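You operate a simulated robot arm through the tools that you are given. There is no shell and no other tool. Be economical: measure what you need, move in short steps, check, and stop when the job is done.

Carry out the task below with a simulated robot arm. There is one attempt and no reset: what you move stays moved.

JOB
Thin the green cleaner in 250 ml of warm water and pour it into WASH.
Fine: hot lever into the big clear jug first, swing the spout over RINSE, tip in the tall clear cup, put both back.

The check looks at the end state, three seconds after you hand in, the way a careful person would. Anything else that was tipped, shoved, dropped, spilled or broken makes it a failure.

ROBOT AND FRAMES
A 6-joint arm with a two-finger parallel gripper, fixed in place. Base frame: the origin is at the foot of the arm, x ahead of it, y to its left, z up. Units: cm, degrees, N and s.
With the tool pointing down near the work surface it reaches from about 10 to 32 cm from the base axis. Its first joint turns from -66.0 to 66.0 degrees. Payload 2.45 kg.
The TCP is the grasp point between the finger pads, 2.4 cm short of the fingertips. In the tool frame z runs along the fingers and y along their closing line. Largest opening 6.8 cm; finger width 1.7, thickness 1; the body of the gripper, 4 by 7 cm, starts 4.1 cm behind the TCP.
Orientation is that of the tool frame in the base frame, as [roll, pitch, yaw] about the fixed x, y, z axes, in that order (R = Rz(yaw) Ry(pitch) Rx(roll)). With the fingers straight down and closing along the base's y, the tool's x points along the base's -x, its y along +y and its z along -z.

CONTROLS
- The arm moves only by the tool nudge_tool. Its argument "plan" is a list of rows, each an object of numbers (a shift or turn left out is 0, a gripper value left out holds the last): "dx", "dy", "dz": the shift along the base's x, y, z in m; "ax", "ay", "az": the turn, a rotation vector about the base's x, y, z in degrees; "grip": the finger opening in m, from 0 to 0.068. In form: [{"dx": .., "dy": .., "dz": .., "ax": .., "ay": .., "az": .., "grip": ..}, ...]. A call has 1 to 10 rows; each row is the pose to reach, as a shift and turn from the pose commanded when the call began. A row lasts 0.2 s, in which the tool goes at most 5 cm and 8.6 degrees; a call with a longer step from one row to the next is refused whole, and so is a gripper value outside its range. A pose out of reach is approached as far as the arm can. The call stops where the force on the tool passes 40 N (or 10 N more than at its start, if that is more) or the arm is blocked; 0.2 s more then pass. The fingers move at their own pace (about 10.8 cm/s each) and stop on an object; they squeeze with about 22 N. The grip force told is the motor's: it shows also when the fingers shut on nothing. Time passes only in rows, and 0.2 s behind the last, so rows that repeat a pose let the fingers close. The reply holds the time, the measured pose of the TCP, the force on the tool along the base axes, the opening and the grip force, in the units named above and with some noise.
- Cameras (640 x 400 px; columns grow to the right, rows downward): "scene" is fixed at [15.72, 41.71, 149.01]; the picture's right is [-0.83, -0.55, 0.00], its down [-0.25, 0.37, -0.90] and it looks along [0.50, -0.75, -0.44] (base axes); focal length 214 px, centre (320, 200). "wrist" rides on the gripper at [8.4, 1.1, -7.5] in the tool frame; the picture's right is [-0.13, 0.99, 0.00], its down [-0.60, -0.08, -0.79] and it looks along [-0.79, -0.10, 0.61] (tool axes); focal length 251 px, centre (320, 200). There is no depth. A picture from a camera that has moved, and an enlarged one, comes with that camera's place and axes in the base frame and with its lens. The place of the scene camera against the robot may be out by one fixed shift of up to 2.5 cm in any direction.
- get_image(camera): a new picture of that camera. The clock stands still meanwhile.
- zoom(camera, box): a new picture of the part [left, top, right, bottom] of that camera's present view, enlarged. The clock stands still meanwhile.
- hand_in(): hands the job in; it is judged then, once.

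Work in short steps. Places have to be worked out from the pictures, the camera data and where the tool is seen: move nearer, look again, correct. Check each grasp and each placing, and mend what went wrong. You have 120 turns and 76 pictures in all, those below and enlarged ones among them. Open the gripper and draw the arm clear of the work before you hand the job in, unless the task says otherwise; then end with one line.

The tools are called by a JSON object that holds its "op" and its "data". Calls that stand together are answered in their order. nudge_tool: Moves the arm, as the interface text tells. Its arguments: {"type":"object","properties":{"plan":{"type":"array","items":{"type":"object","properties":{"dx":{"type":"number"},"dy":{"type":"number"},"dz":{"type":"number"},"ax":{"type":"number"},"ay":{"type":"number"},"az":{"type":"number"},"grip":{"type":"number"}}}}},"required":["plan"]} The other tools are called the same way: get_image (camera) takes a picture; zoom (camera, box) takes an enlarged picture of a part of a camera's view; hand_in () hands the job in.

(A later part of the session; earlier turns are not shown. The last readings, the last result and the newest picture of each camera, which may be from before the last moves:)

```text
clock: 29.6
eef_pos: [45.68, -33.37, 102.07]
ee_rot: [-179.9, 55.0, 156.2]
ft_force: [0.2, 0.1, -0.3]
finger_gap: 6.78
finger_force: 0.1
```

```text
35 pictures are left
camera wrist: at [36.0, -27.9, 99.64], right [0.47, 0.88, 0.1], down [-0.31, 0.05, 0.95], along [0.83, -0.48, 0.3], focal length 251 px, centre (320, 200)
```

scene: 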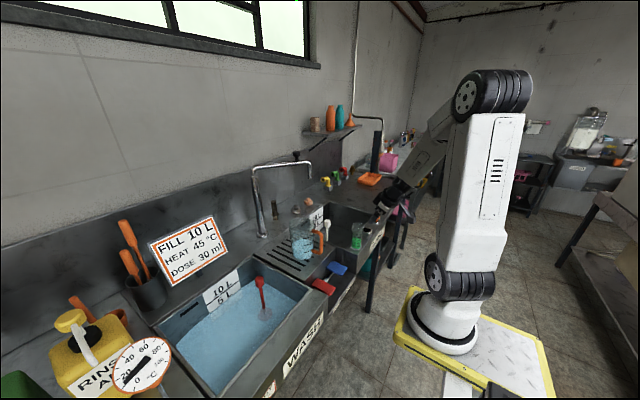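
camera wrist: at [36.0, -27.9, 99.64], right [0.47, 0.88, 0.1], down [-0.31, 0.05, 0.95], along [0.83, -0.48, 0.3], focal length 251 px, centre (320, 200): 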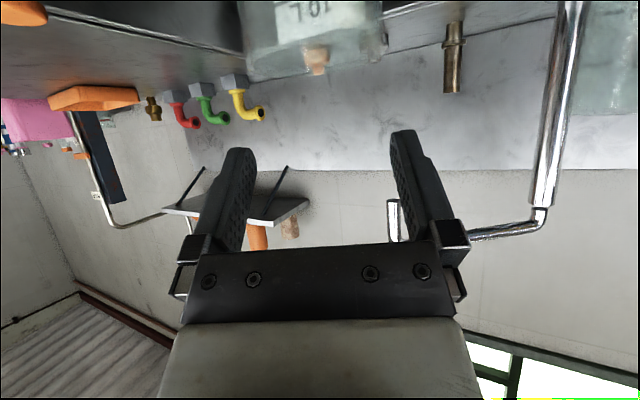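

Combining the two views puts the cup at ≈(45.2,−33.0), laterally centred between the fingers. I'll back off 0.8 cm and lower to the grasp height.

{"op": "nudge_tool", "data": {"plan": [{"dx": -0.008, "dy": 0.0035}, {"dx": -0.008, "dy": 0.0035, "dz": -0.02}, {"dx": -0.008, "dy": 0.0035, "dz": -0.04}, {"dx": -0.008, "dy": 0.0035, "dz": -0.06}, {"dx": -0.008, "dy": 0.0035, "dz": -0.077}, {"dx": -0.008, "dy": 0.0035, "dz": -0.077}]}}

{"op": "zoom", "data": {"camera": "scene", "box": [335, 205, 395, 255]}}

```text
clock: 31.0
eef_pos: [44.89, -33.07, 94.39]
ee_rot: [-179.9, 55.1, 156.2]
ft_force: [0.9, 0.3, 0.6]
finger_gap: 6.81
finger_force: 0.1
```

```text
8.00 times, centred on (365, 230) of scene
camera zoom: at [15.72, 41.71, 149.01], right [-0.83, -0.55, 0.0], down [-0.25, 0.37, -0.9], along [0.5, -0.75, -0.44], focal length 1716 px, centre (-40, -40)
```

zoom: 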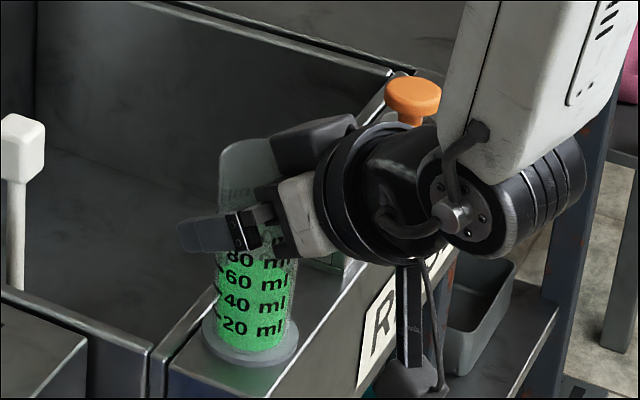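

The fingers straddle the cup. Closing.

{"op": "nudge_tool", "data": {"plan": [{"grip": 0.045}, {"grip": 0.03}, {"grip": 0.03}]}}

{"op": "get_image", "data": {"camera": "wrist"}}

```text
clock: 31.8
eef_pos: [44.92, -33.12, 94.42]
ee_rot: [-180.0, 55.0, 156.1]
ft_force: [-0.2, -0.3, 0.2]
finger_gap: 4.61
finger_force: 22.1
```

```text
33 pictures are left
camera wrist: at [35.21, -27.55, 91.86], right [0.47, 0.88, 0.1], down [-0.31, 0.05, 0.95], along [0.83, -0.48, 0.3], focal length 251 px, centre (320, 200)
```

wrist: 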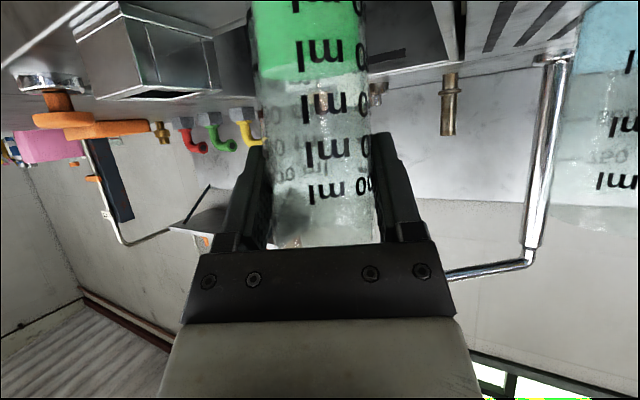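

Gripped at 4.6 cm. I'll lift gently to check the hold.

{"op": "nudge_tool", "data": {"plan": [{"dz": 0.008}, {"dz": 0.025}, {"dz": 0.05}, {"dz": 0.08}, {"dz": 0.11}, {"dz": 0.14}, {"dz": 0.17}, {"dz": 0.19}, {"dz": 0.2}, {"dz": 0.2}]}}

{"op": "zoom", "data": {"camera": "scene", "box": [280, 165, 400, 260]}}

```text
clock: 34.0
eef_pos: [44.86, -33.1, 114.47]
ee_rot: [-179.9, 55.1, 156.3]
ft_force: [-0.8, 0.3, -0.7]
finger_gap: 4.57
finger_force: 22.0
```

```text
4.21 times, centred on (340, 212) of scene
camera zoom: at [15.72, 41.71, 149.01], right [-0.83, -0.55, 0.0], down [-0.25, 0.37, -0.9], along [0.5, -0.75, -0.44], focal length 903 px, centre (236, 147)
```

zoom: 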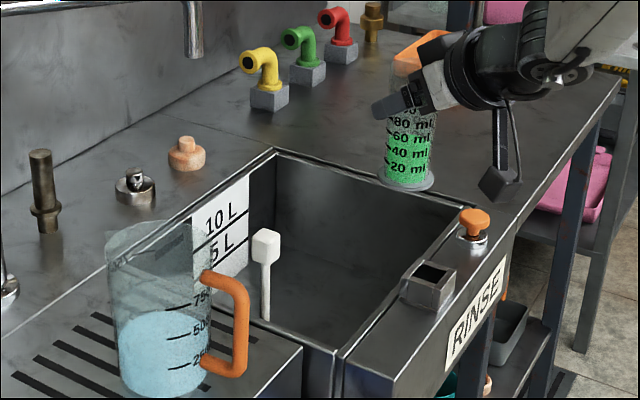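

The cup is held upright. I'll carry it over beside the jug's centre at z≈114.5.

{"op": "nudge_tool", "data": {"plan": [{"dx": 0.01, "dy": 0.008}, {"dx": 0.035, "dy": 0.027}, {"dx": 0.065, "dy": 0.051}, {"dx": 0.095, "dy": 0.074}, {"dx": 0.125, "dy": 0.097}, {"dx": 0.155, "dy": 0.12}, {"dx": 0.178, "dy": 0.138}, {"dx": 0.189, "dy": 0.147}, {"dx": 0.189, "dy": 0.147}]}}

{"op": "zoom", "data": {"camera": "scene", "box": [250, 165, 370, 260]}}

{"op": "get_image", "data": {"camera": "wrist"}}

```text
clock: 36.0
eef_pos: [61.32, -23.43, 114.04]
ee_rot: [179.5, 55.0, 156.2]
ft_force: [0.9, -0.4, -0.6]
finger_gap: 4.57
finger_force: 22.0
out of reach, approached as far as the arm can: row 6, 7, 8, 9
```

```text
4.21 times, centred on (310, 212) of scene
camera zoom: at [15.72, 41.71, 149.01], right [-0.83, -0.55, 0.0], down [-0.25, 0.37, -0.9], along [0.5, -0.75, -0.44], focal length 903 px, centre (362, 147)
```

zoom: 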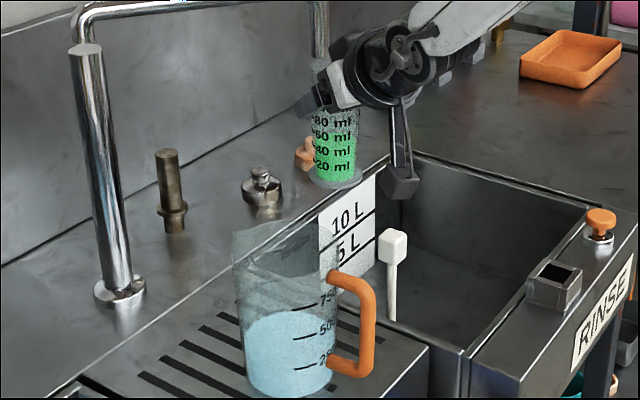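

```text
30 pictures are left
camera wrist: at [51.66, -18.0, 111.58], right [0.46, 0.88, 0.11], down [-0.31, 0.04, 0.95], along [0.83, -0.47, 0.29], focal length 251 px, centre (320, 200)
```

wrist: 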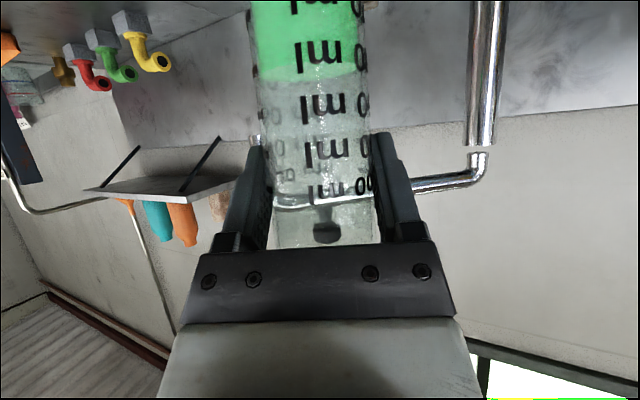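

The arm hit an orientation limit at 55° tilt there. I'll make the tool a little more upright (cup leans only ~12°, half full) and align the heading with the arm, then carry on.

{"op": "nudge_tool", "data": {"plan": [{"ax": 1.2, "ay": 3, "az": 2}, {"ax": 2.5, "ay": 6, "az": 5}, {"ax": 3.8, "ay": 10.5, "az": 8}, {"ax": 3.8, "ay": 10.5, "az": 8, "dx": 0.008, "dy": 0.015}, {"ax": 3.8, "ay": 10.5, "az": 8, "dx": 0.016, "dy": 0.035}, {"ax": 3.8, "ay": 10.5, "az": 8, "dx": 0.025, "dy": 0.05}, {"ax": 3.8, "ay": 10.5, "az": 8, "dx": 0.025, "dy": 0.05}]}}

```text
clock: 37.6
eef_pos: [64.02, -18.39, 114.14]
ee_rot: [180.0, 44.0, 164.1]
ft_force: [-0.4, 1.2, -1.2]
finger_gap: 4.58
finger_force: 21.8
out of reach, approached as far as the arm can: row 2, 3, 4
```

In position at (64,−18.4,114). I'll roll 60° about the tool axis (no flow expected yet) and check where the lip sits relative to the jug.

{"op": "nudge_tool", "data": {"plan": [{"ax": -5, "ay": 1.44, "az": 5.4}, {"ax": -10, "ay": 2.9, "az": 10.8}, {"ax": -15, "ay": 4.3, "az": 16.2}, {"ax": -20, "ay": 5.8, "az": 21.6, "dx": 0.004, "dy": 0.006}, {"ax": -25, "ay": 7.2, "az": 27, "dx": 0.008, "dy": 0.012}, {"ax": -30, "ay": 8.6, "az": 32.4, "dx": 0.008, "dy": 0.012, "dz": -0.01}, {"ax": -35, "ay": 10.1, "az": 37.7, "dx": 0.008, "dy": 0.012, "dz": -0.02}, {"ax": -40, "ay": 11.5, "az": 43.1, "dx": 0.008, "dy": 0.012, "dz": -0.03}, {"ax": -40, "ay": 11.5, "az": 43.1, "dx": 0.008, "dy": 0.012, "dz": -0.03}]}}

{"op": "zoom", "data": {"camera": "scene", "box": [250, 165, 370, 260]}}

{"op": "get_image", "data": {"camera": "wrist"}}

```text
clock: 39.6
eef_pos: [64.79, -17.19, 110.97]
ee_rot: [-140.1, 20.2, -128.5]
ft_force: [0.0, -0.3, -1.4]
finger_gap: 4.58
finger_force: 22.2
```

```text
4.21 times, centred on (310, 212) of scene
camera zoom: at [15.72, 41.71, 149.01], right [-0.83, -0.55, 0.0], down [-0.25, 0.37, -0.9], along [0.5, -0.75, -0.44], focal length 903 px, centre (362, 147)
```

zoom: 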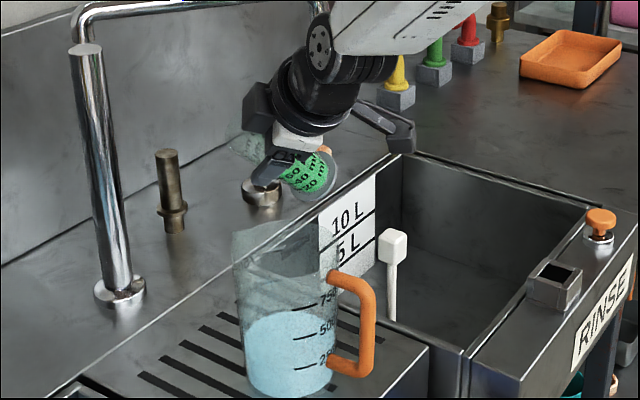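

```text
28 pictures are left
camera wrist: at [54.18, -21.13, 112.96], right [-0.38, 0.74, -0.55], down [-0.14, 0.54, 0.83], along [0.91, 0.39, -0.11], focal length 251 px, centre (320, 200)
```

wrist: 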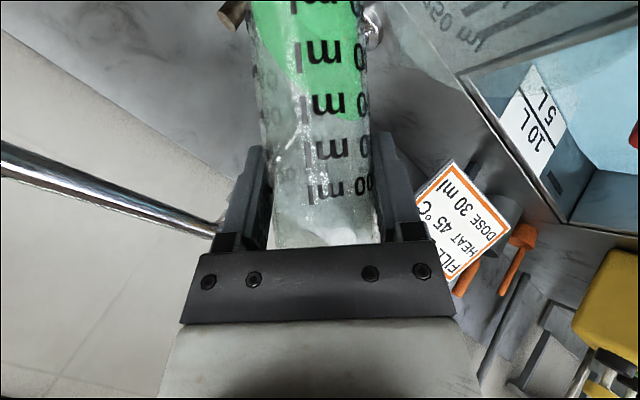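

Rolling works and the cup mouth is heading over the jug, whose centre I put at ≈(63,−16). I'll shift slightly, lower, and roll on to ~120°.

{"op": "nudge_tool", "data": {"plan": [{"dx": 0.004, "dy": -0.004, "dz": -0.01, "ax": -4, "ay": 1.15, "az": 4.3}, {"dx": 0.008, "dy": -0.008, "dz": -0.02, "ax": -8, "ay": 2.3, "az": 8.6}, {"dx": 0.008, "dy": -0.008, "dz": -0.025, "ax": -13, "ay": 3.7, "az": 14}, {"dx": 0.008, "dy": -0.008, "dz": -0.025, "ax": -18, "ay": 5.2, "az": 19.4}, {"dx": 0.008, "dy": -0.008, "dz": -0.025, "ax": -23, "ay": 6.6, "az": 24.8}, {"dx": 0.008, "dy": -0.008, "dz": -0.025, "ax": -28, "ay": 8, "az": 30.2}, {"dx": 0.008, "dy": -0.008, "dz": -0.025, "ax": -33, "ay": 9.5, "az": 35.6}, {"dx": 0.008, "dy": -0.008, "dz": -0.025, "ax": -38, "ay": 10.9, "az": 41}]}}

{"op": "zoom", "data": {"camera": "scene", "box": [260, 175, 350, 265]}}

```text
clock: 41.4
eef_pos: [65.52, -17.93, 108.5]
ee_rot: [-139.4, -18.5, -85.8]
ft_force: [-0.2, 0.1, -0.4]
finger_gap: 4.57
finger_force: 22.1
```

```text
4.44 times, centred on (305, 220) of scene
camera zoom: at [15.72, 41.71, 149.01], right [-0.83, -0.55, 0.0], down [-0.25, 0.37, -0.9], along [0.5, -0.75, -0.44], focal length 953 px, centre (387, 111)
```

zoom: 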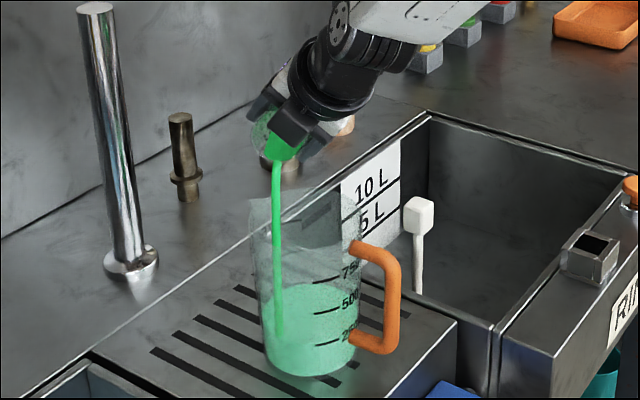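

The green is flowing cleanly into the jug. I'll nudge slightly toward the jug's centre and roll further to empty the cup.

{"op": "nudge_tool", "data": {"plan": [{"dx": -0.004, "dy": -0.002, "ax": -4, "ay": 1.15, "az": 4.3}, {"dx": -0.008, "dy": -0.004, "ax": -8, "ay": 2.3, "az": 8.6}, {"dx": -0.008, "dy": -0.004, "ax": -13, "ay": 3.7, "az": 14}, {"dx": -0.008, "dy": -0.004, "ax": -18, "ay": 5.2, "az": 19.4}, {"dx": -0.008, "dy": -0.004, "ax": -23, "ay": 6.6, "az": 24.8}, {"dx": -0.008, "dy": -0.004, "ax": -28, "ay": 8, "az": 30.2}, {"dx": -0.008, "dy": -0.004, "ax": -33, "ay": 9.5, "az": 35.6}, {"dx": -0.008, "dy": -0.004, "ax": -33, "ay": 9.5, "az": 35.6}, {"dx": -0.008, "dy": -0.004, "ax": -33, "ay": 9.5, "az": 35.6}, {"dx": -0.008, "dy": -0.004, "ax": -33, "ay": 9.5, "az": 35.6}]}}

{"op": "zoom", "data": {"camera": "scene", "box": [260, 175, 350, 265]}}

{"op": "get_image", "data": {"camera": "wrist"}}

```text
clock: 43.6
eef_pos: [65.31, -17.79, 108.92]
ee_rot: [-168.7, -43.5, -34.9]
ft_force: [0.2, -0.2, -0.2]
finger_gap: 4.59
finger_force: 22.1
out of reach, approached as far as the arm can: row 5, 6, 7, 8
```

```text
4.44 times, centred on (305, 220) of scene
camera zoom: at [15.72, 41.71, 149.01], right [-0.83, -0.55, 0.0], down [-0.25, 0.37, -0.9], along [0.5, -0.75, -0.44], focal length 953 px, centre (387, 111)
```

zoom: 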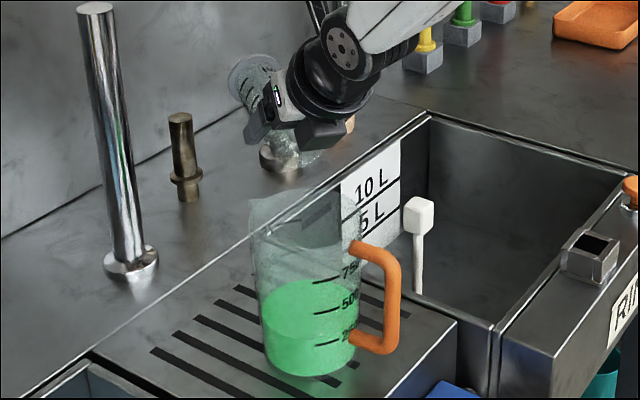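

```text
25 pictures are left
camera wrist: at [64.66, -20.42, 119.89], right [-0.52, -0.82, -0.23], down [-0.85, 0.5, 0.16], along [-0.02, 0.28, -0.96], focal length 251 px, centre (320, 200)
```

wrist: 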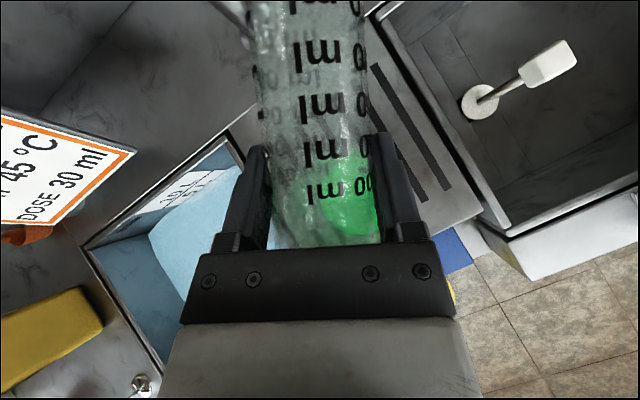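

The cup is empty and the mix is in the jug (~310 ml). I'll roll the cup back in two stages, rising as I go.

{"op": "nudge_tool", "data": {"plan": [{"dz": 0.01, "ax": 5.34, "ay": -1.54, "az": -5.75}, {"dz": 0.02, "ax": 10.7, "ay": -3.1, "az": -11.5}, {"dz": 0.03, "ax": 16, "ay": -4.6, "az": -17.25}, {"dz": 0.04, "ax": 21.4, "ay": -6.2, "az": -23}, {"dz": 0.05, "ax": 26.7, "ay": -7.7, "az": -28.75}, {"dz": 0.05, "ax": 32, "ay": -9.2, "az": -34.5}, {"dz": 0.05, "ax": 37.4, "ay": -10.8, "az": -40.25}, {"dz": 0.05, "ax": 42.7, "ay": -12.3, "az": -46}, {"dz": 0.05, "ax": 48.1, "ay": -13.9, "az": -51.75}, {"dz": 0.05, "ax": 53.4, "ay": -15.4, "az": -57.5}]}}

{"op": "nudge_tool", "data": {"plan": [{"dx": -0.01, "dy": -0.005, "dz": 0.01, "ax": 5.34, "ay": -1.54, "az": -5.75}, {"dx": -0.02, "dy": -0.01, "dz": 0.01, "ax": 10.7, "ay": -3.1, "az": -11.5}, {"dx": -0.03, "dy": -0.02, "dz": 0.01, "ax": 16, "ay": -4.6, "az": -17.25}, {"dx": -0.04, "dy": -0.03, "dz": 0.01, "ax": 21.4, "ay": -6.2, "az": -23}, {"dx": -0.05, "dy": -0.045, "dz": 0.01, "ax": 26.7, "ay": -7.7, "az": -28.75}, {"dx": -0.065, "dy": -0.06, "dz": 0.01, "ax": 32, "ay": -9.2, "az": -34.5}, {"dx": -0.08, "dy": -0.075, "dz": 0.01, "ax": 37.4, "ay": -10.8, "az": -40.25}, {"dx": -0.1, "dy": -0.09, "dz": 0.01, "ax": 42.7, "ay": -12.3, "az": -46}, {"dx": -0.12, "dy": -0.105, "dz": 0.01, "ax": 48.1, "ay": -13.9, "az": -51.75}, {"dx": -0.135, "dy": -0.115, "dz": 0.01, "ax": 53.4, "ay": -15.4, "az": -57.5}]}}

```text
clock: 45.8
eef_pos: [64.76, -18.35, 113.56]
ee_rot: [-136.0, 2.4, -108.7]
ft_force: [0.3, -0.2, 0.0]
finger_gap: 4.57
finger_force: 22.5
out of reach, approached as far as the arm can: row 1
```

```text
clock: 48.0
eef_pos: [51.17, -29.92, 114.66]
ee_rot: [-173.9, 43.7, 172.8]
ft_force: [0.1, 0.5, -0.4]
finger_gap: 4.57
finger_force: 21.8
```

Upright again. I'll restore the exact grasp orientation and go above the cup's spot, then check.

{"op": "nudge_tool", "data": {"plan": [{"dx": -0.02, "dy": -0.01, "ax": 0.3, "ay": -4, "az": -4}, {"dx": -0.045, "dy": -0.022, "ax": 0.6, "ay": -8, "az": -8}, {"dx": -0.0627, "dy": -0.0318, "ax": 0.8, "ay": -11.95, "az": -12.06}, {"dx": -0.0627, "dy": -0.0318, "dz": -0.04, "ax": 0.8, "ay": -11.95, "az": -12.06}, {"dx": -0.0627, "dy": -0.0318, "dz": -0.08, "ax": 0.8, "ay": -11.95, "az": -12.06}, {"dx": -0.0627, "dy": -0.0318, "dz": -0.12, "ax": 0.8, "ay": -11.95, "az": -12.06}, {"dx": -0.0627, "dy": -0.0318, "dz": -0.16, "ax": 0.8, "ay": -11.95, "az": -12.06}, {"dx": -0.0627, "dy": -0.0318, "dz": -0.16, "ax": 0.8, "ay": -11.95, "az": -12.06}]}}

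{"op": "zoom", "data": {"camera": "scene", "box": [335, 205, 395, 255]}}

```text
clock: 49.8
eef_pos: [44.99, -33.02, 98.65]
ee_rot: [-179.6, 55.0, 156.3]
ft_force: [-0.4, -0.3, -0.3]
finger_gap: 4.57
finger_force: 22.1
```

```text
8.00 times, centred on (365, 230) of scene
camera zoom: at [15.72, 41.71, 149.01], right [-0.83, -0.55, 0.0], down [-0.25, 0.37, -0.9], along [0.5, -0.75, -0.44], focal length 1716 px, centre (-40, -40)
```

zoom: 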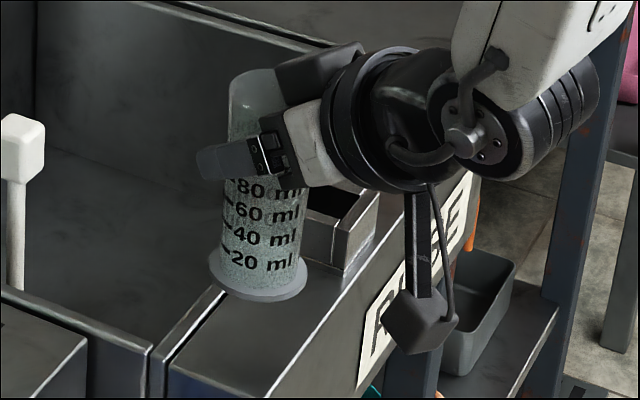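

The cup is upright, empty and above its spot. Lowering to the original grasp height.

{"op": "nudge_tool", "data": {"plan": [{"dz": -0.02, "dx": -0.0008, "dy": -0.0006}, {"dz": -0.035, "dx": -0.0008, "dy": -0.0006}, {"dz": -0.0405, "dx": -0.0008, "dy": -0.0006}, {"dz": -0.0425, "dx": -0.0008, "dy": -0.0006}, {"dz": -0.0425, "dx": -0.0008, "dy": -0.0006}]}}

{"op": "zoom", "data": {"camera": "scene", "box": [335, 205, 395, 255]}}

```text
clock: 51.0
eef_pos: [44.88, -33.07, 94.42]
ee_rot: [-179.6, 55.1, 156.5]
ft_force: [-0.6, 0.3, 2.9]
finger_gap: 4.58
finger_force: 22.0
```

```text
8.00 times, centred on (365, 230) of scene
camera zoom: at [15.72, 41.72, 149.01], right [-0.83, -0.55, 0.0], down [-0.25, 0.37, -0.9], along [0.5, -0.75, -0.44], focal length 1716 px, centre (-40, -40)
```

zoom: 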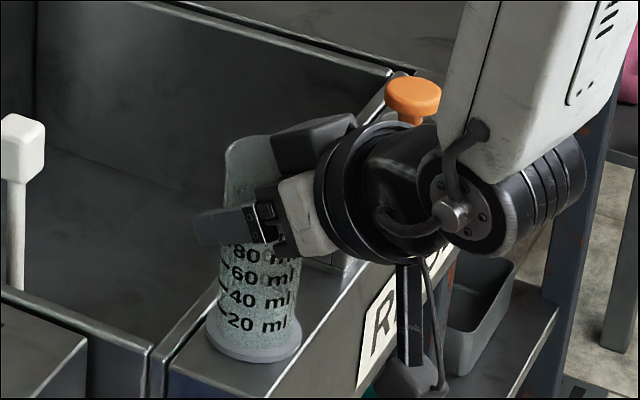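

Touchdown shows 2.9 N. I'll open the fingers and rise straight up.

{"op": "nudge_tool", "data": {"plan": [{"grip": 0.056}, {"grip": 0.068}, {"grip": 0.068}, {"dz": 0.02}, {"dz": 0.05}, {"dz": 0.09}, {"dz": 0.13}, {"dz": 0.16}, {"dz": 0.16}]}}

{"op": "zoom", "data": {"camera": "scene", "box": [270, 180, 390, 260]}}

```text
clock: 53.0
eef_pos: [44.72, -33.15, 110.26]
ee_rot: [-179.7, 54.9, 156.5]
ft_force: [0.0, 0.4, 0.0]
finger_gap: 6.81
finger_force: 0.0
```

```text
5.00 times, centred on (330, 220) of scene
camera zoom: at [15.72, 41.71, 149.01], right [-0.83, -0.55, 0.0], down [-0.25, 0.37, -0.9], along [0.5, -0.75, -0.44], focal length 1072 px, centre (270, 100)
```

zoom: 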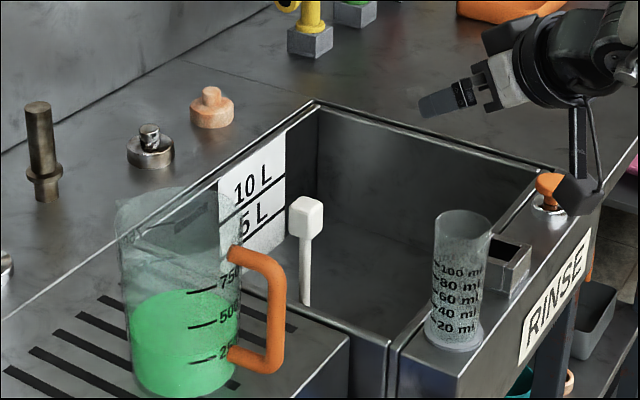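

The cup is standing back in place. Next is the jug: its handle bar is at about (55.7,−18.6), z 89–100. I'll move in front of it with a 25° tilt, heading about +15° along the handle plane, and look.

{"op": "nudge_tool", "data": {"plan": [{"dz": 0.02, "dy": 0.01, "ax": 0.3, "ay": 4.3, "az": 5.3}, {"dz": 0.03, "dx": 0.005, "dy": 0.03, "ax": 0.6, "ay": 8.7, "az": 10.7}, {"dz": 0.03, "dx": 0.01, "dy": 0.055, "ax": 1, "ay": 13, "az": 16.1}, {"dz": 0.03, "dx": 0.02, "dy": 0.08, "ax": 1.3, "ay": 17.4, "az": 21.5}, {"dz": 0.03, "dx": 0.03, "dy": 0.1, "ax": 1.6, "ay": 21.8, "az": 26.8}, {"dz": 0.02, "dx": 0.04, "dy": 0.12, "ax": 2, "ay": 26.1, "az": 32.2}, {"dz": 0.0, "dx": 0.053, "dy": 0.135, "ax": 2.3, "ay": 30.5, "az": 37.6}, {"dz": 0.0, "dx": 0.053, "dy": 0.135, "ax": 2.3, "ay": 30.5, "az": 37.6}]}}

{"op": "get_image", "data": {"camera": "wrist"}}

```text
clock: 54.8
eef_pos: [50.17, -19.63, 110.25]
ee_rot: [-179.6, 24.9, -165.1]
ft_force: [0.2, 0.2, 0.1]
finger_gap: 6.78
finger_force: 0.1
```

```text
21 pictures are left
camera wrist: at [39.36, -21.18, 113.58], right [-0.14, 0.99, 0.05], down [0.23, -0.02, 0.97], along [0.96, 0.15, -0.22], focal length 251 px, centre (320, 200)
```

wrist: 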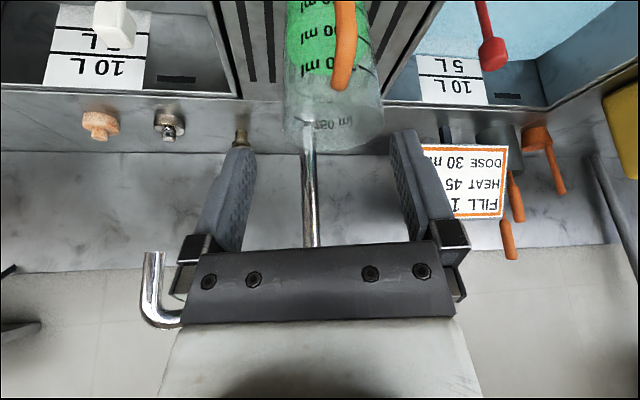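

The handle bar is at ≈(55.1,−17.2), with the jug rim around z 101.5. I'll move above it and lower so the open fingers straddle the handle's top corner.

{"op": "nudge_tool", "data": {"plan": [{"dx": 0.02, "dy": 0.012, "az": -2}, {"dx": 0.045, "dy": 0.025, "az": -5}, {"dx": 0.051, "dy": 0.025, "dz": -0.03, "az": -5}, {"dx": 0.051, "dy": 0.025, "dz": -0.065, "az": -5}, {"dx": 0.051, "dy": 0.025, "dz": -0.1, "az": -5}, {"dx": 0.051, "dy": 0.025, "dz": -0.128, "az": -5}, {"dx": 0.051, "dy": 0.025, "dz": -0.128, "az": -5}]}}

{"op": "get_image", "data": {"camera": "wrist"}}

{"op": "zoom", "data": {"camera": "scene", "box": [280, 205, 350, 260]}}

```text
clock: 56.4
eef_pos: [55.28, -17.22, 97.53]
ee_rot: [-179.6, 25.0, -170.0]
ft_force: [0.7, 0.2, -0.4]
finger_gap: 6.79
finger_force: 0.1
```

```text
20 pictures are left
camera wrist: at [44.44, -17.8, 100.74], right [-0.05, 1.0, 0.05], down [0.22, -0.04, 0.97], along [0.97, 0.06, -0.22], focal length 251 px, centre (320, 200)
```

wrist: 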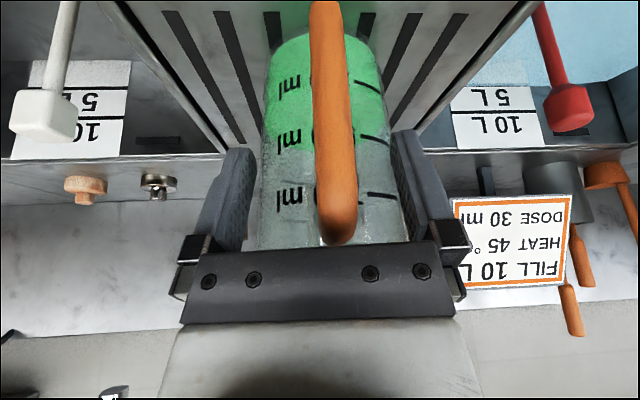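

```text
7.27 times, centred on (315, 232) of scene
camera zoom: at [15.72, 41.71, 149.01], right [-0.83, -0.55, 0.0], down [-0.25, 0.37, -0.9], along [0.5, -0.75, -0.44], focal length 1560 px, centre (356, -36)
```

zoom: 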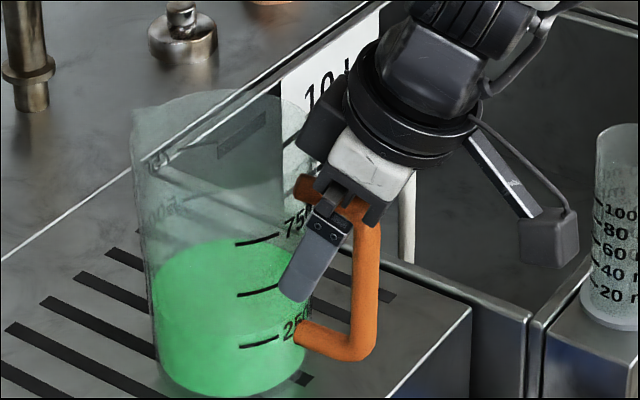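

The fingers straddle the handle but sit ~1 cm too far toward the jug. I'll back off 0.9 cm and close.

{"op": "nudge_tool", "data": {"plan": [{"dx": -0.009, "dy": -0.001}, {"dx": -0.009, "dy": -0.001}, {"dx": -0.009, "dy": -0.001, "grip": 0.05}, {"dx": -0.009, "dy": -0.001, "grip": 0.03}, {"dx": -0.009, "dy": -0.001, "grip": 0.015}, {"dx": -0.009, "dy": -0.001, "grip": 0.0}, {"dx": -0.009, "dy": -0.001, "grip": 0.0}]}}

{"op": "zoom", "data": {"camera": "scene", "box": [280, 205, 350, 260]}}

```text
clock: 58.0
eef_pos: [54.5, -17.29, 97.42]
ee_rot: [-179.7, 25.1, -170.0]
ft_force: [-0.8, -0.4, 1.0]
finger_gap: 1.43
finger_force: 21.8
```

```text
7.27 times, centred on (315, 232) of scene
camera zoom: at [15.72, 41.71, 149.01], right [-0.83, -0.55, 0.0], down [-0.25, 0.37, -0.9], along [0.5, -0.75, -0.44], focal length 1560 px, centre (356, -36)
```

zoom: 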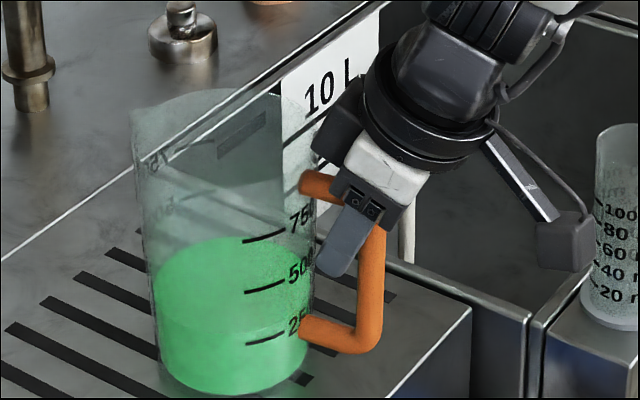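

Handle gripped (1.43 cm). Lifting a little to check the hold.

{"op": "nudge_tool", "data": {"plan": [{"dz": 0.005}, {"dz": 0.012}, {"dz": 0.022}, {"dz": 0.032}, {"dz": 0.04}, {"dz": 0.04}]}}

{"op": "zoom", "data": {"camera": "scene", "box": [270, 190, 350, 260]}}

```text
clock: 59.4
eef_pos: [54.4, -17.23, 101.35]
ee_rot: [-179.8, 24.9, -170.1]
ft_force: [0.2, 0.8, -4.9]
finger_gap: 1.45
finger_force: 22.0
```

```text
5.71 times, centred on (310, 225) of scene
camera zoom: at [15.73, 41.71, 149.01], right [-0.83, -0.55, 0.0], down [-0.25, 0.37, -0.9], along [0.5, -0.75, -0.44], focal length 1226 px, centre (377, 57)
```

zoom: 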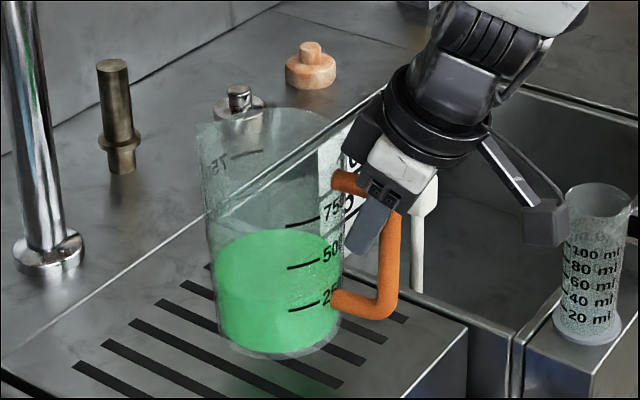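

Held with only a slight droop, weight ≈5 N. I'll carry it smoothly up and over WASH, to TCP ≈(63,9,112).

{"op": "nudge_tool", "data": {"plan": [{"dz": 0.01}, {"dz": 0.03, "dy": 0.005}, {"dz": 0.055, "dy": 0.02, "dx": 0.005}, {"dz": 0.08, "dy": 0.045, "dx": 0.015}, {"dz": 0.1, "dy": 0.08, "dx": 0.028}, {"dz": 0.107, "dy": 0.12, "dx": 0.042}, {"dz": 0.107, "dy": 0.16, "dx": 0.056}, {"dz": 0.107, "dy": 0.2, "dx": 0.07}, {"dz": 0.107, "dy": 0.235, "dx": 0.08}, {"dz": 0.107, "dy": 0.255, "dx": 0.086}]}}

{"op": "get_image", "data": {"camera": "scene"}}

```text
clock: 61.6
eef_pos: [62.91, 8.23, 112.17]
ee_rot: [-179.6, 24.9, -170.3]
ft_force: [0.1, 0.3, -3.6]
finger_gap: 1.44
finger_force: 21.9
```

```text
16 pictures are left
```

scene: 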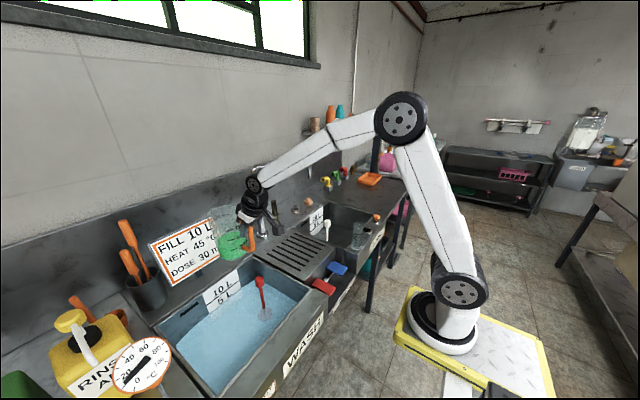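

Jug over WASH's far part. I'll roll it 80° about the tool axis (tilt stays ~30°, no spill) and check.

{"op": "nudge_tool", "data": {"plan": [{"ax": -2.5, "ay": -0.4, "az": 5.4}, {"ax": -5.8, "ay": -1, "az": 12.7}, {"ax": -9.2, "ay": -1.6, "az": 19.9}, {"ax": -12.5, "ay": -2.2, "az": 27.2}, {"ax": -15.8, "ay": -2.7, "az": 34.4}, {"ax": -19.2, "ay": -3.3, "az": 41.7}, {"ax": -22.5, "ay": -3.9, "az": 48.9}, {"ax": -25.9, "ay": -4.5, "az": 56.2}, {"ax": -29.2, "ay": -5, "az": 63.4}, {"ax": -31.7, "ay": -5.5, "az": 68.9}]}}

{"op": "zoom", "data": {"camera": "scene", "box": [160, 160, 360, 320]}}

```text
clock: 63.8
eef_pos: [62.92, 8.13, 112.24]
ee_rot: [-155.3, 5.8, -92.6]
ft_force: [0.1, 0.0, -3.9]
finger_gap: 1.43
finger_force: 21.9
```

```text
2.50 times, centred on (260, 240) of scene
camera zoom: at [15.73, 41.71, 149.01], right [-0.83, -0.55, 0.0], down [-0.25, 0.37, -0.9], along [0.5, -0.75, -0.44], focal length 536 px, centre (470, 100)
```

zoom: 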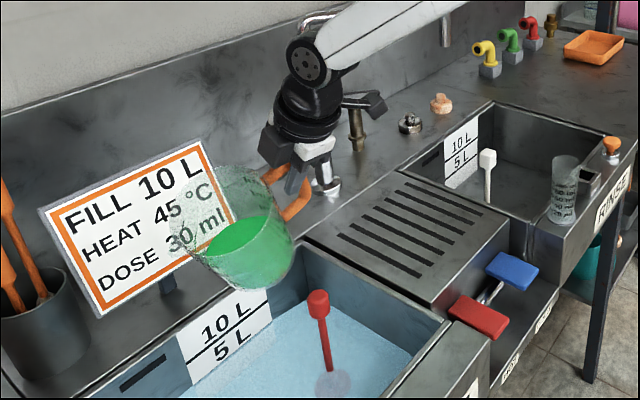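

The liquid stays well inside and WASH is below. I'll continue the roll to ~160° while moving a little further in, so the mouth faces the basin's centre/front.

{"op": "nudge_tool", "data": {"plan": [{"dx": 0.003, "dy": 0.003, "ax": -2.5, "ay": -0.4, "az": 5.4}, {"dx": 0.007, "dy": 0.006, "ax": -5.8, "ay": -1, "az": 12.7}, {"dx": 0.011, "dy": 0.009, "ax": -9.2, "ay": -1.6, "az": 19.9}, {"dx": 0.015, "dy": 0.012, "ax": -12.5, "ay": -2.2, "az": 27.2}, {"dx": 0.019, "dy": 0.016, "ax": -15.8, "ay": -2.7, "az": 34.4}, {"dx": 0.023, "dy": 0.02, "ax": -19.2, "ay": -3.3, "az": 41.7}, {"dx": 0.027, "dy": 0.024, "ax": -22.5, "ay": -3.9, "az": 48.9}, {"dx": 0.031, "dy": 0.028, "ax": -25.9, "ay": -4.5, "az": 56.2}, {"dx": 0.034, "dy": 0.03, "ax": -29.2, "ay": -5, "az": 63.4}, {"dx": 0.035, "dy": 0.03, "ax": -32.5, "ay": -5.6, "az": 70.7}]}}

{"op": "zoom", "data": {"camera": "scene", "box": [160, 160, 360, 320]}}

```text
clock: 66.0
eef_pos: [66.5, 11.4, 112.23]
ee_rot: [-168.2, -22.4, -18.3]
ft_force: [0.3, -0.7, -2.5]
finger_gap: 1.41
finger_force: 22.3
```

```text
2.50 times, centred on (260, 240) of scene
camera zoom: at [15.73, 41.71, 149.01], right [-0.83, -0.55, 0.0], down [-0.25, 0.37, -0.9], along [0.5, -0.75, -0.44], focal length 536 px, centre (470, 100)
```

zoom: 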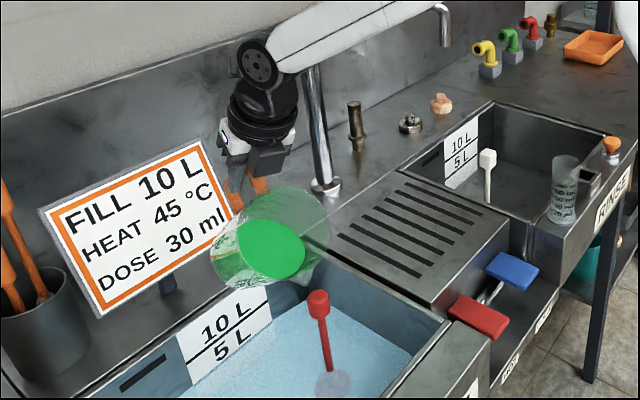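

Mouth is at about (55,13), over WASH. I'll pitch gradually to pour, lowering a little.

{"op": "nudge_tool", "data": {"plan": [{"dz": -0.008, "ax": 0.7, "ay": -4}, {"dz": -0.016, "ax": 1.4, "ay": -8}, {"dz": -0.024, "ax": 2.1, "ay": -12}, {"dz": -0.032, "ax": 2.7, "ay": -16}, {"dz": -0.04, "ax": 3.3, "ay": -19}, {"dz": -0.045, "ax": 3.8, "ay": -22}, {"dz": -0.045, "ax": 4.3, "ay": -25}, {"dz": -0.045, "ax": 4.8, "ay": -28}, {"dz": -0.045, "ax": 5.3, "ay": -31}]}}

{"op": "zoom", "data": {"camera": "scene", "box": [160, 180, 360, 340]}}

```text
clock: 68.0
eef_pos: [66.52, 11.22, 107.72]
ee_rot: [-146.2, -48.7, -31.4]
ft_force: [-0.1, -0.8, -2.9]
finger_gap: 1.44
finger_force: 22.0
out of reach, approached as far as the arm can: row 6, 7
```

```text
2.50 times, centred on (260, 260) of scene
camera zoom: at [15.73, 41.71, 149.01], right [-0.83, -0.55, 0.0], down [-0.25, 0.37, -0.9], along [0.5, -0.75, -0.44], focal length 536 px, centre (470, 50)
```

zoom: 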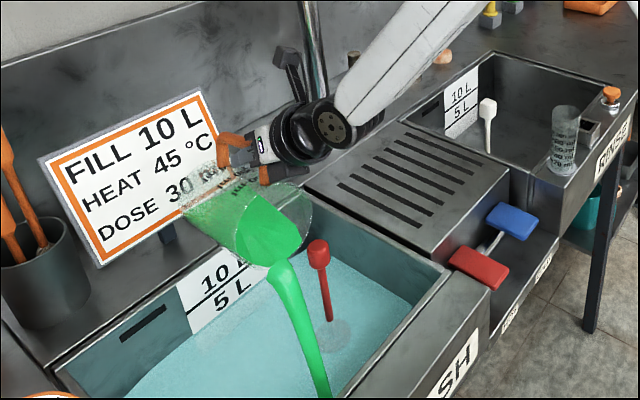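

It's pouring into WASH with the stream landing inside. I'll hold, then tilt further slowly.

{"op": "nudge_tool", "data": {"plan": [{"ax": 0}, {"ax": 0}, {"ax": 0}, {"ax": 0}, {"ax": 0.4, "ay": -3}, {"ax": 0.8, "ay": -6}, {"ax": 1.3, "ay": -9}, {"ax": 1.8, "ay": -12}, {"ax": 2.2, "ay": -15}, {"ax": 2.6, "ay": -18}]}}

{"op": "zoom", "data": {"camera": "scene", "box": [160, 200, 360, 360]}}

```text
clock: 70.2
eef_pos: [66.4, 11.19, 107.69]
ee_rot: [-122.2, -60.7, -51.4]
ft_force: [0.8, -0.1, -0.6]
finger_gap: 1.43
finger_force: 21.4
```

```text
2.50 times, centred on (260, 280) of scene
camera zoom: at [15.73, 41.71, 149.01], right [-0.83, -0.55, 0.0], down [-0.25, 0.37, -0.9], along [0.5, -0.75, -0.44], focal length 536 px, centre (470, 0)
```

zoom: 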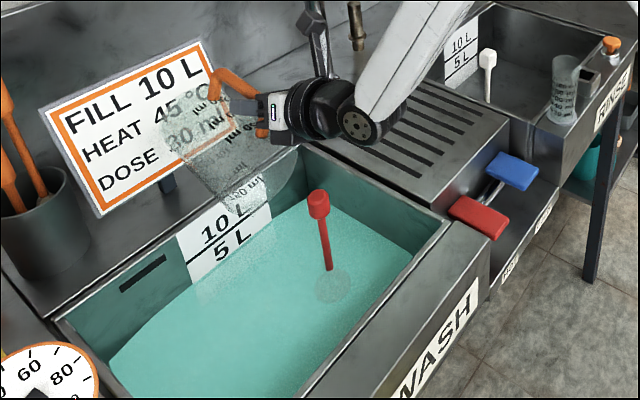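

The jug looks empty and WASH has turned teal. I'll tilt a bit more and hold briefly to drain, then unwind.

{"op": "nudge_tool", "data": {"plan": [{"ax": 0.7, "ay": -4}, {"ax": 1.3, "ay": -7}, {"ax": 1.3, "ay": -7}, {"ax": 1.3, "ay": -7}, {"ax": 1.3, "ay": -7}, {"ax": 1.3, "ay": -7}]}}

{"op": "nudge_tool", "data": {"plan": [{"ax": -1.3, "ay": 7}, {"ax": -2.5, "ay": 14.5}, {"dz": 0.01, "ax": -3.8, "ay": 22}, {"dz": 0.02, "ax": -5.1, "ay": 29.5}, {"dz": 0.03, "ax": -6.4, "ay": 37}, {"dz": 0.045, "ax": -7.7, "ay": 44.5}, {"dz": 0.045, "ax": -9.0, "ay": 52}, {"dz": 0.045, "ax": -9.2, "ay": 56}, {"dz": 0.045, "ax": -9.2, "ay": 56}]}}

```text
clock: 71.6
eef_pos: [66.43, 11.31, 107.74]
ee_rot: [-108.2, -63.3, -63.8]
ft_force: [0.6, 0.5, -1.5]
finger_gap: 1.43
finger_force: 21.6
```

```text
clock: 73.6
eef_pos: [66.5, 11.27, 112.22]
ee_rot: [-168.1, -22.3, -18.4]
ft_force: [-0.3, 0.1, -2.0]
finger_gap: 1.43
finger_force: 21.5
out of reach, approached as far as the arm can: row 5
```

Back at the pre-pour orientation exactly. Unrolling in two stages.

{"op": "nudge_tool", "data": {"plan": [{"dx": -0.003, "dy": -0.003, "ax": 3.3, "ay": 0.6, "az": -7.2}, {"dx": -0.007, "dy": -0.006, "ax": 6.6, "ay": 1.1, "az": -14.4}, {"dx": -0.011, "dy": -0.009, "ax": 10, "ay": 1.7, "az": -21.7}, {"dx": -0.015, "dy": -0.012, "ax": 13.3, "ay": 2.3, "az": -28.9}, {"dx": -0.019, "dy": -0.016, "ax": 16.6, "ay": 2.9, "az": -36.1}, {"dx": -0.023, "dy": -0.02, "ax": 20, "ay": 3.4, "az": -43.4}, {"dx": -0.027, "dy": -0.024, "ax": 23.3, "ay": 4, "az": -50.6}, {"dx": -0.031, "dy": -0.028, "ax": 26.6, "ay": 4.6, "az": -57.8}, {"dx": -0.034, "dy": -0.03, "ax": 29.9, "ay": 5.2, "az": -65.1}, {"dx": -0.035, "dy": -0.03, "ax": 32.5, "ay": 5.6, "az": -70.7}]}}

{"op": "nudge_tool", "data": {"plan": [{"ax": 3.3, "ay": 0.6, "az": -7.2}, {"ax": 6.6, "ay": 1.1, "az": -14.4}, {"ax": 10, "ay": 1.7, "az": -21.7}, {"ax": 13.3, "ay": 2.3, "az": -28.9}, {"ax": 16.6, "ay": 2.9, "az": -36.1}, {"ax": 20, "ay": 3.4, "az": -43.4}, {"ax": 23.3, "ay": 4, "az": -50.6}, {"ax": 26.6, "ay": 4.6, "az": -57.8}, {"ax": 29.9, "ay": 5.2, "az": -65.1}, {"ax": 31.7, "ay": 5.5, "az": -68.9}]}}

{"op": "zoom", "data": {"camera": "scene", "box": [200, 180, 320, 280]}}

```text
clock: 75.8
eef_pos: [62.91, 8.26, 112.19]
ee_rot: [-155.3, 5.8, -93.1]
ft_force: [0.7, -0.3, -1.2]
finger_gap: 1.41
finger_force: 22.2
```

```text
clock: 78.0
eef_pos: [62.95, 8.24, 112.29]
ee_rot: [-179.6, 25.0, -170.1]
ft_force: [0.0, 0.6, -1.4]
finger_gap: 1.41
finger_force: 22.1
```

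```text
4.00 times, centred on (260, 230) of scene
camera zoom: at [15.73, 41.71, 149.01], right [-0.83, -0.55, 0.0], down [-0.25, 0.37, -0.9], along [0.5, -0.75, -0.44], focal length 858 px, centre (560, 80)
```

zoom: 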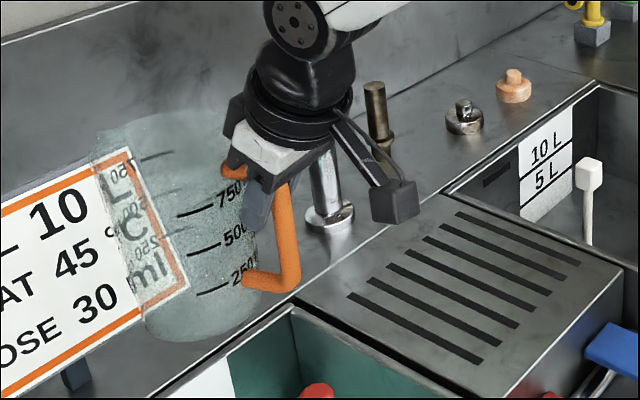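

Jug empty and upright. Carrying it back along the reverse path to above its place on the drainer.

{"op": "nudge_tool", "data": {"plan": [{"dx": -0.006, "dy": -0.02}, {"dx": -0.018, "dy": -0.055}, {"dx": -0.031, "dy": -0.095}, {"dx": -0.045, "dy": -0.135}, {"dx": -0.058, "dy": -0.175}, {"dx": -0.07, "dy": -0.21, "dz": -0.015}, {"dx": -0.08, "dy": -0.24, "dz": -0.045}, {"dx": -0.085, "dy": -0.255, "dz": -0.08}, {"dx": -0.085, "dy": -0.255, "dz": -0.109}, {"dx": -0.085, "dy": -0.255, "dz": -0.119}]}}

{"op": "zoom", "data": {"camera": "scene", "box": [270, 190, 350, 260]}}

```text
clock: 80.2
eef_pos: [54.32, -17.26, 100.21]
ee_rot: [-179.6, 25.0, -170.1]
ft_force: [-0.3, 1.0, -1.2]
finger_gap: 1.41
finger_force: 22.1
```

```text
5.71 times, centred on (310, 225) of scene
camera zoom: at [15.73, 41.71, 149.01], right [-0.83, -0.55, 0.0], down [-0.25, 0.37, -0.9], along [0.5, -0.75, -0.44], focal length 1226 px, centre (377, 57)
```

zoom: 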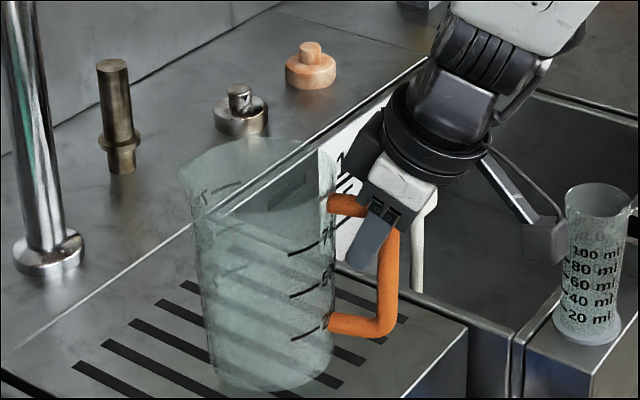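

The jug has slipped down a little in the grip (~1 cm), so it will touch earlier than before. I'll lower slowly and watch the force.

{"op": "nudge_tool", "data": {"plan": [{"dz": -0.004}, {"dz": -0.007}, {"dz": -0.01}]}}

```text
clock: 81.0
eef_pos: [54.42, -17.28, 99.24]
ee_rot: [-179.6, 25.0, -170.1]
ft_force: [0.1, -1.1, -1.1]
finger_gap: 1.4
finger_force: 22.4
```

Still hanging free; continuing down.

{"op": "nudge_tool", "data": {"plan": [{"dz": -0.003}, {"dz": -0.005}, {"dz": -0.007}]}}

{"op": "nudge_tool", "data": {"plan": [{"dz": -0.002}, {"dz": -0.004}]}}

{"op": "zoom", "data": {"camera": "scene", "box": [270, 200, 350, 270]}}

```text
clock: 81.8
eef_pos: [54.53, -17.3, 98.55]
ee_rot: [-179.5, 25.0, -170.1]
ft_force: [0.2, -1.0, 0.0]
finger_gap: 1.43
finger_force: 21.8
```

```text
clock: 82.4
eef_pos: [54.38, -17.21, 98.13]
ee_rot: [-179.7, 25.0, -170.1]
ft_force: [-0.1, -0.6, -1.3]
finger_gap: 1.41
finger_force: 21.7
```

```text
5.71 times, centred on (310, 235) of scene
camera zoom: at [15.73, 41.71, 149.01], right [-0.83, -0.55, 0.0], down [-0.25, 0.37, -0.9], along [0.5, -0.75, -0.44], focal length 1226 px, centre (377, 0)
```

zoom: 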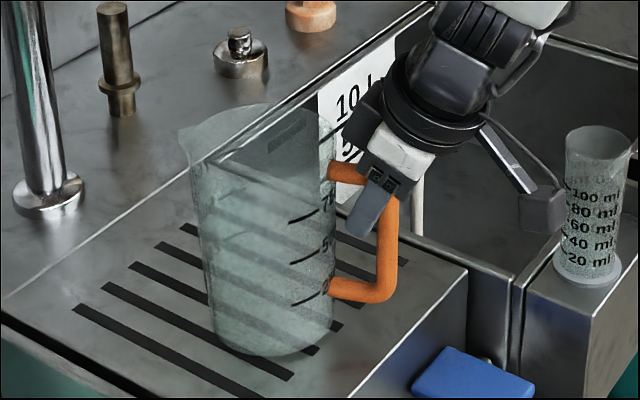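

The jug has yawed ~20° about the handle, shifting it ~3 cm toward +y. I'll lift slightly, turn the tool −20° to bring it back to its spot, and look again.

{"op": "nudge_tool", "data": {"plan": [{"dz": 0.01}, {"dz": 0.012, "az": -5}, {"dz": 0.012, "az": -11}, {"dz": 0.012, "az": -17}, {"dz": 0.012, "az": -20}, {"dz": 0.004, "az": -20}, {"dz": -0.001, "az": -20}]}}

{"op": "zoom", "data": {"camera": "scene", "box": [280, 205, 350, 260]}}

```text
clock: 84.0
eef_pos: [54.55, -17.22, 98.04]
ee_rot: [-179.7, 25.0, 169.9]
ft_force: [-0.5, 0.6, -1.7]
finger_gap: 1.43
finger_force: 21.9
```

```text
7.27 times, centred on (315, 232) of scene
camera zoom: at [15.73, 41.71, 149.01], right [-0.83, -0.55, 0.0], down [-0.25, 0.37, -0.9], along [0.5, -0.75, -0.44], focal length 1560 px, centre (356, -36)
```

zoom: 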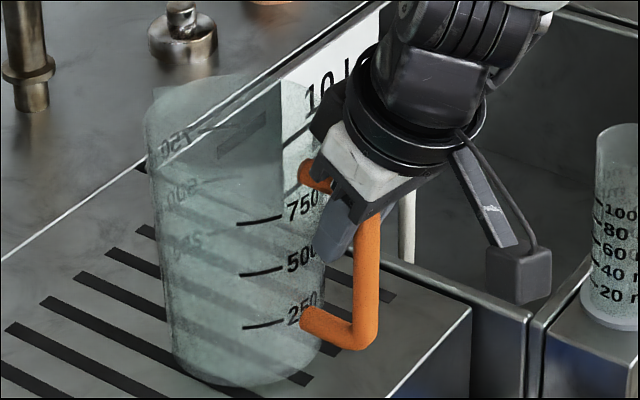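

Now it matches the original position, just slightly high. Lowering until contact.

{"op": "nudge_tool", "data": {"plan": [{"dz": -0.003}, {"dz": -0.006}]}}

{"op": "nudge_tool", "data": {"plan": [{"dz": -0.002}, {"dz": -0.004}]}}

```text
clock: 84.6
eef_pos: [54.5, -17.26, 97.75]
ee_rot: [-179.5, 25.1, 170.0]
ft_force: [-2.5, 1.9, 8.2]
finger_gap: 1.43
finger_force: 21.9
```

```text
clock: 85.2
eef_pos: [54.42, -17.27, 97.21]
ee_rot: [-179.5, 25.1, 169.9]
ft_force: [-5.7, 0.3, 17.3]
finger_gap: 1.45
finger_force: 22.4
```

Contact is firm (17 N). I'll ease up 2 mm and look before releasing.

{"op": "nudge_tool", "data": {"plan": [{"dz": 0.003}, {"dz": 0.003}]}}

{"op": "zoom", "data": {"camera": "scene", "box": [280, 205, 350, 260]}}

```text
clock: 85.8
eef_pos: [54.48, -17.19, 97.4]
ee_rot: [-179.5, 24.7, 170.0]
ft_force: [-0.4, -0.1, -0.4]
finger_gap: 1.43
finger_force: 21.8
```

```text
7.27 times, centred on (315, 232) of scene
camera zoom: at [15.73, 41.71, 149.01], right [-0.83, -0.55, 0.0], down [-0.25, 0.37, -0.9], along [0.5, -0.75, -0.44], focal length 1560 px, centre (356, -36)
```

zoom: 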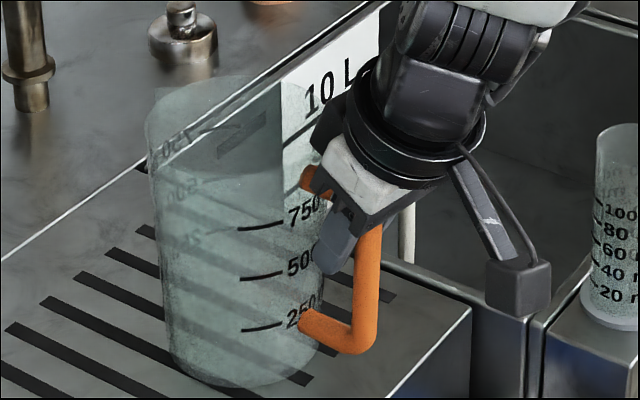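

Jug is resting essentially upright at its spot. Opening the fingers and backing off upward.

{"op": "nudge_tool", "data": {"plan": [{"grip": 0.022}, {"grip": 0.035}, {"grip": 0.05}, {"grip": 0.05}, {"dz": 0.02, "dx": -0.003}, {"dz": 0.05, "dx": -0.01}, {"dz": 0.09, "dx": -0.02}, {"dz": 0.13, "dx": -0.04}, {"dz": 0.16, "dx": -0.06}, {"dz": 0.18, "dx": -0.08}]}}

{"op": "zoom", "data": {"camera": "scene", "box": [230, 150, 390, 270]}}

```text
clock: 88.0
eef_pos: [46.24, -17.28, 115.34]
ee_rot: [-179.6, 24.9, 170.0]
ft_force: [-0.4, -0.4, 0.9]
finger_gap: 5.0
finger_force: 0.0
```

```text
3.33 times, centred on (310, 210) of scene
camera zoom: at [15.72, 41.71, 149.01], right [-0.83, -0.55, 0.0], down [-0.25, 0.37, -0.9], along [0.5, -0.75, -0.44], focal length 715 px, centre (353, 167)
```

zoom: 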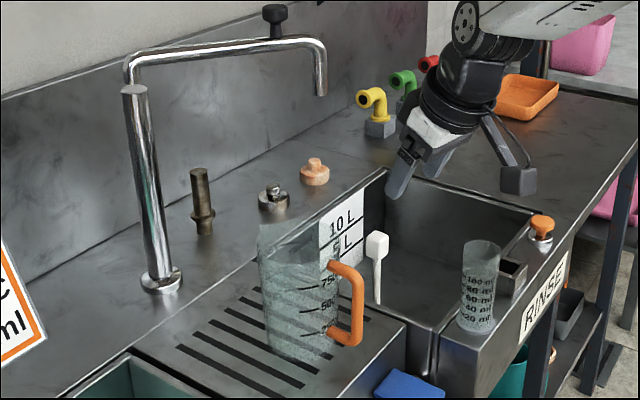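

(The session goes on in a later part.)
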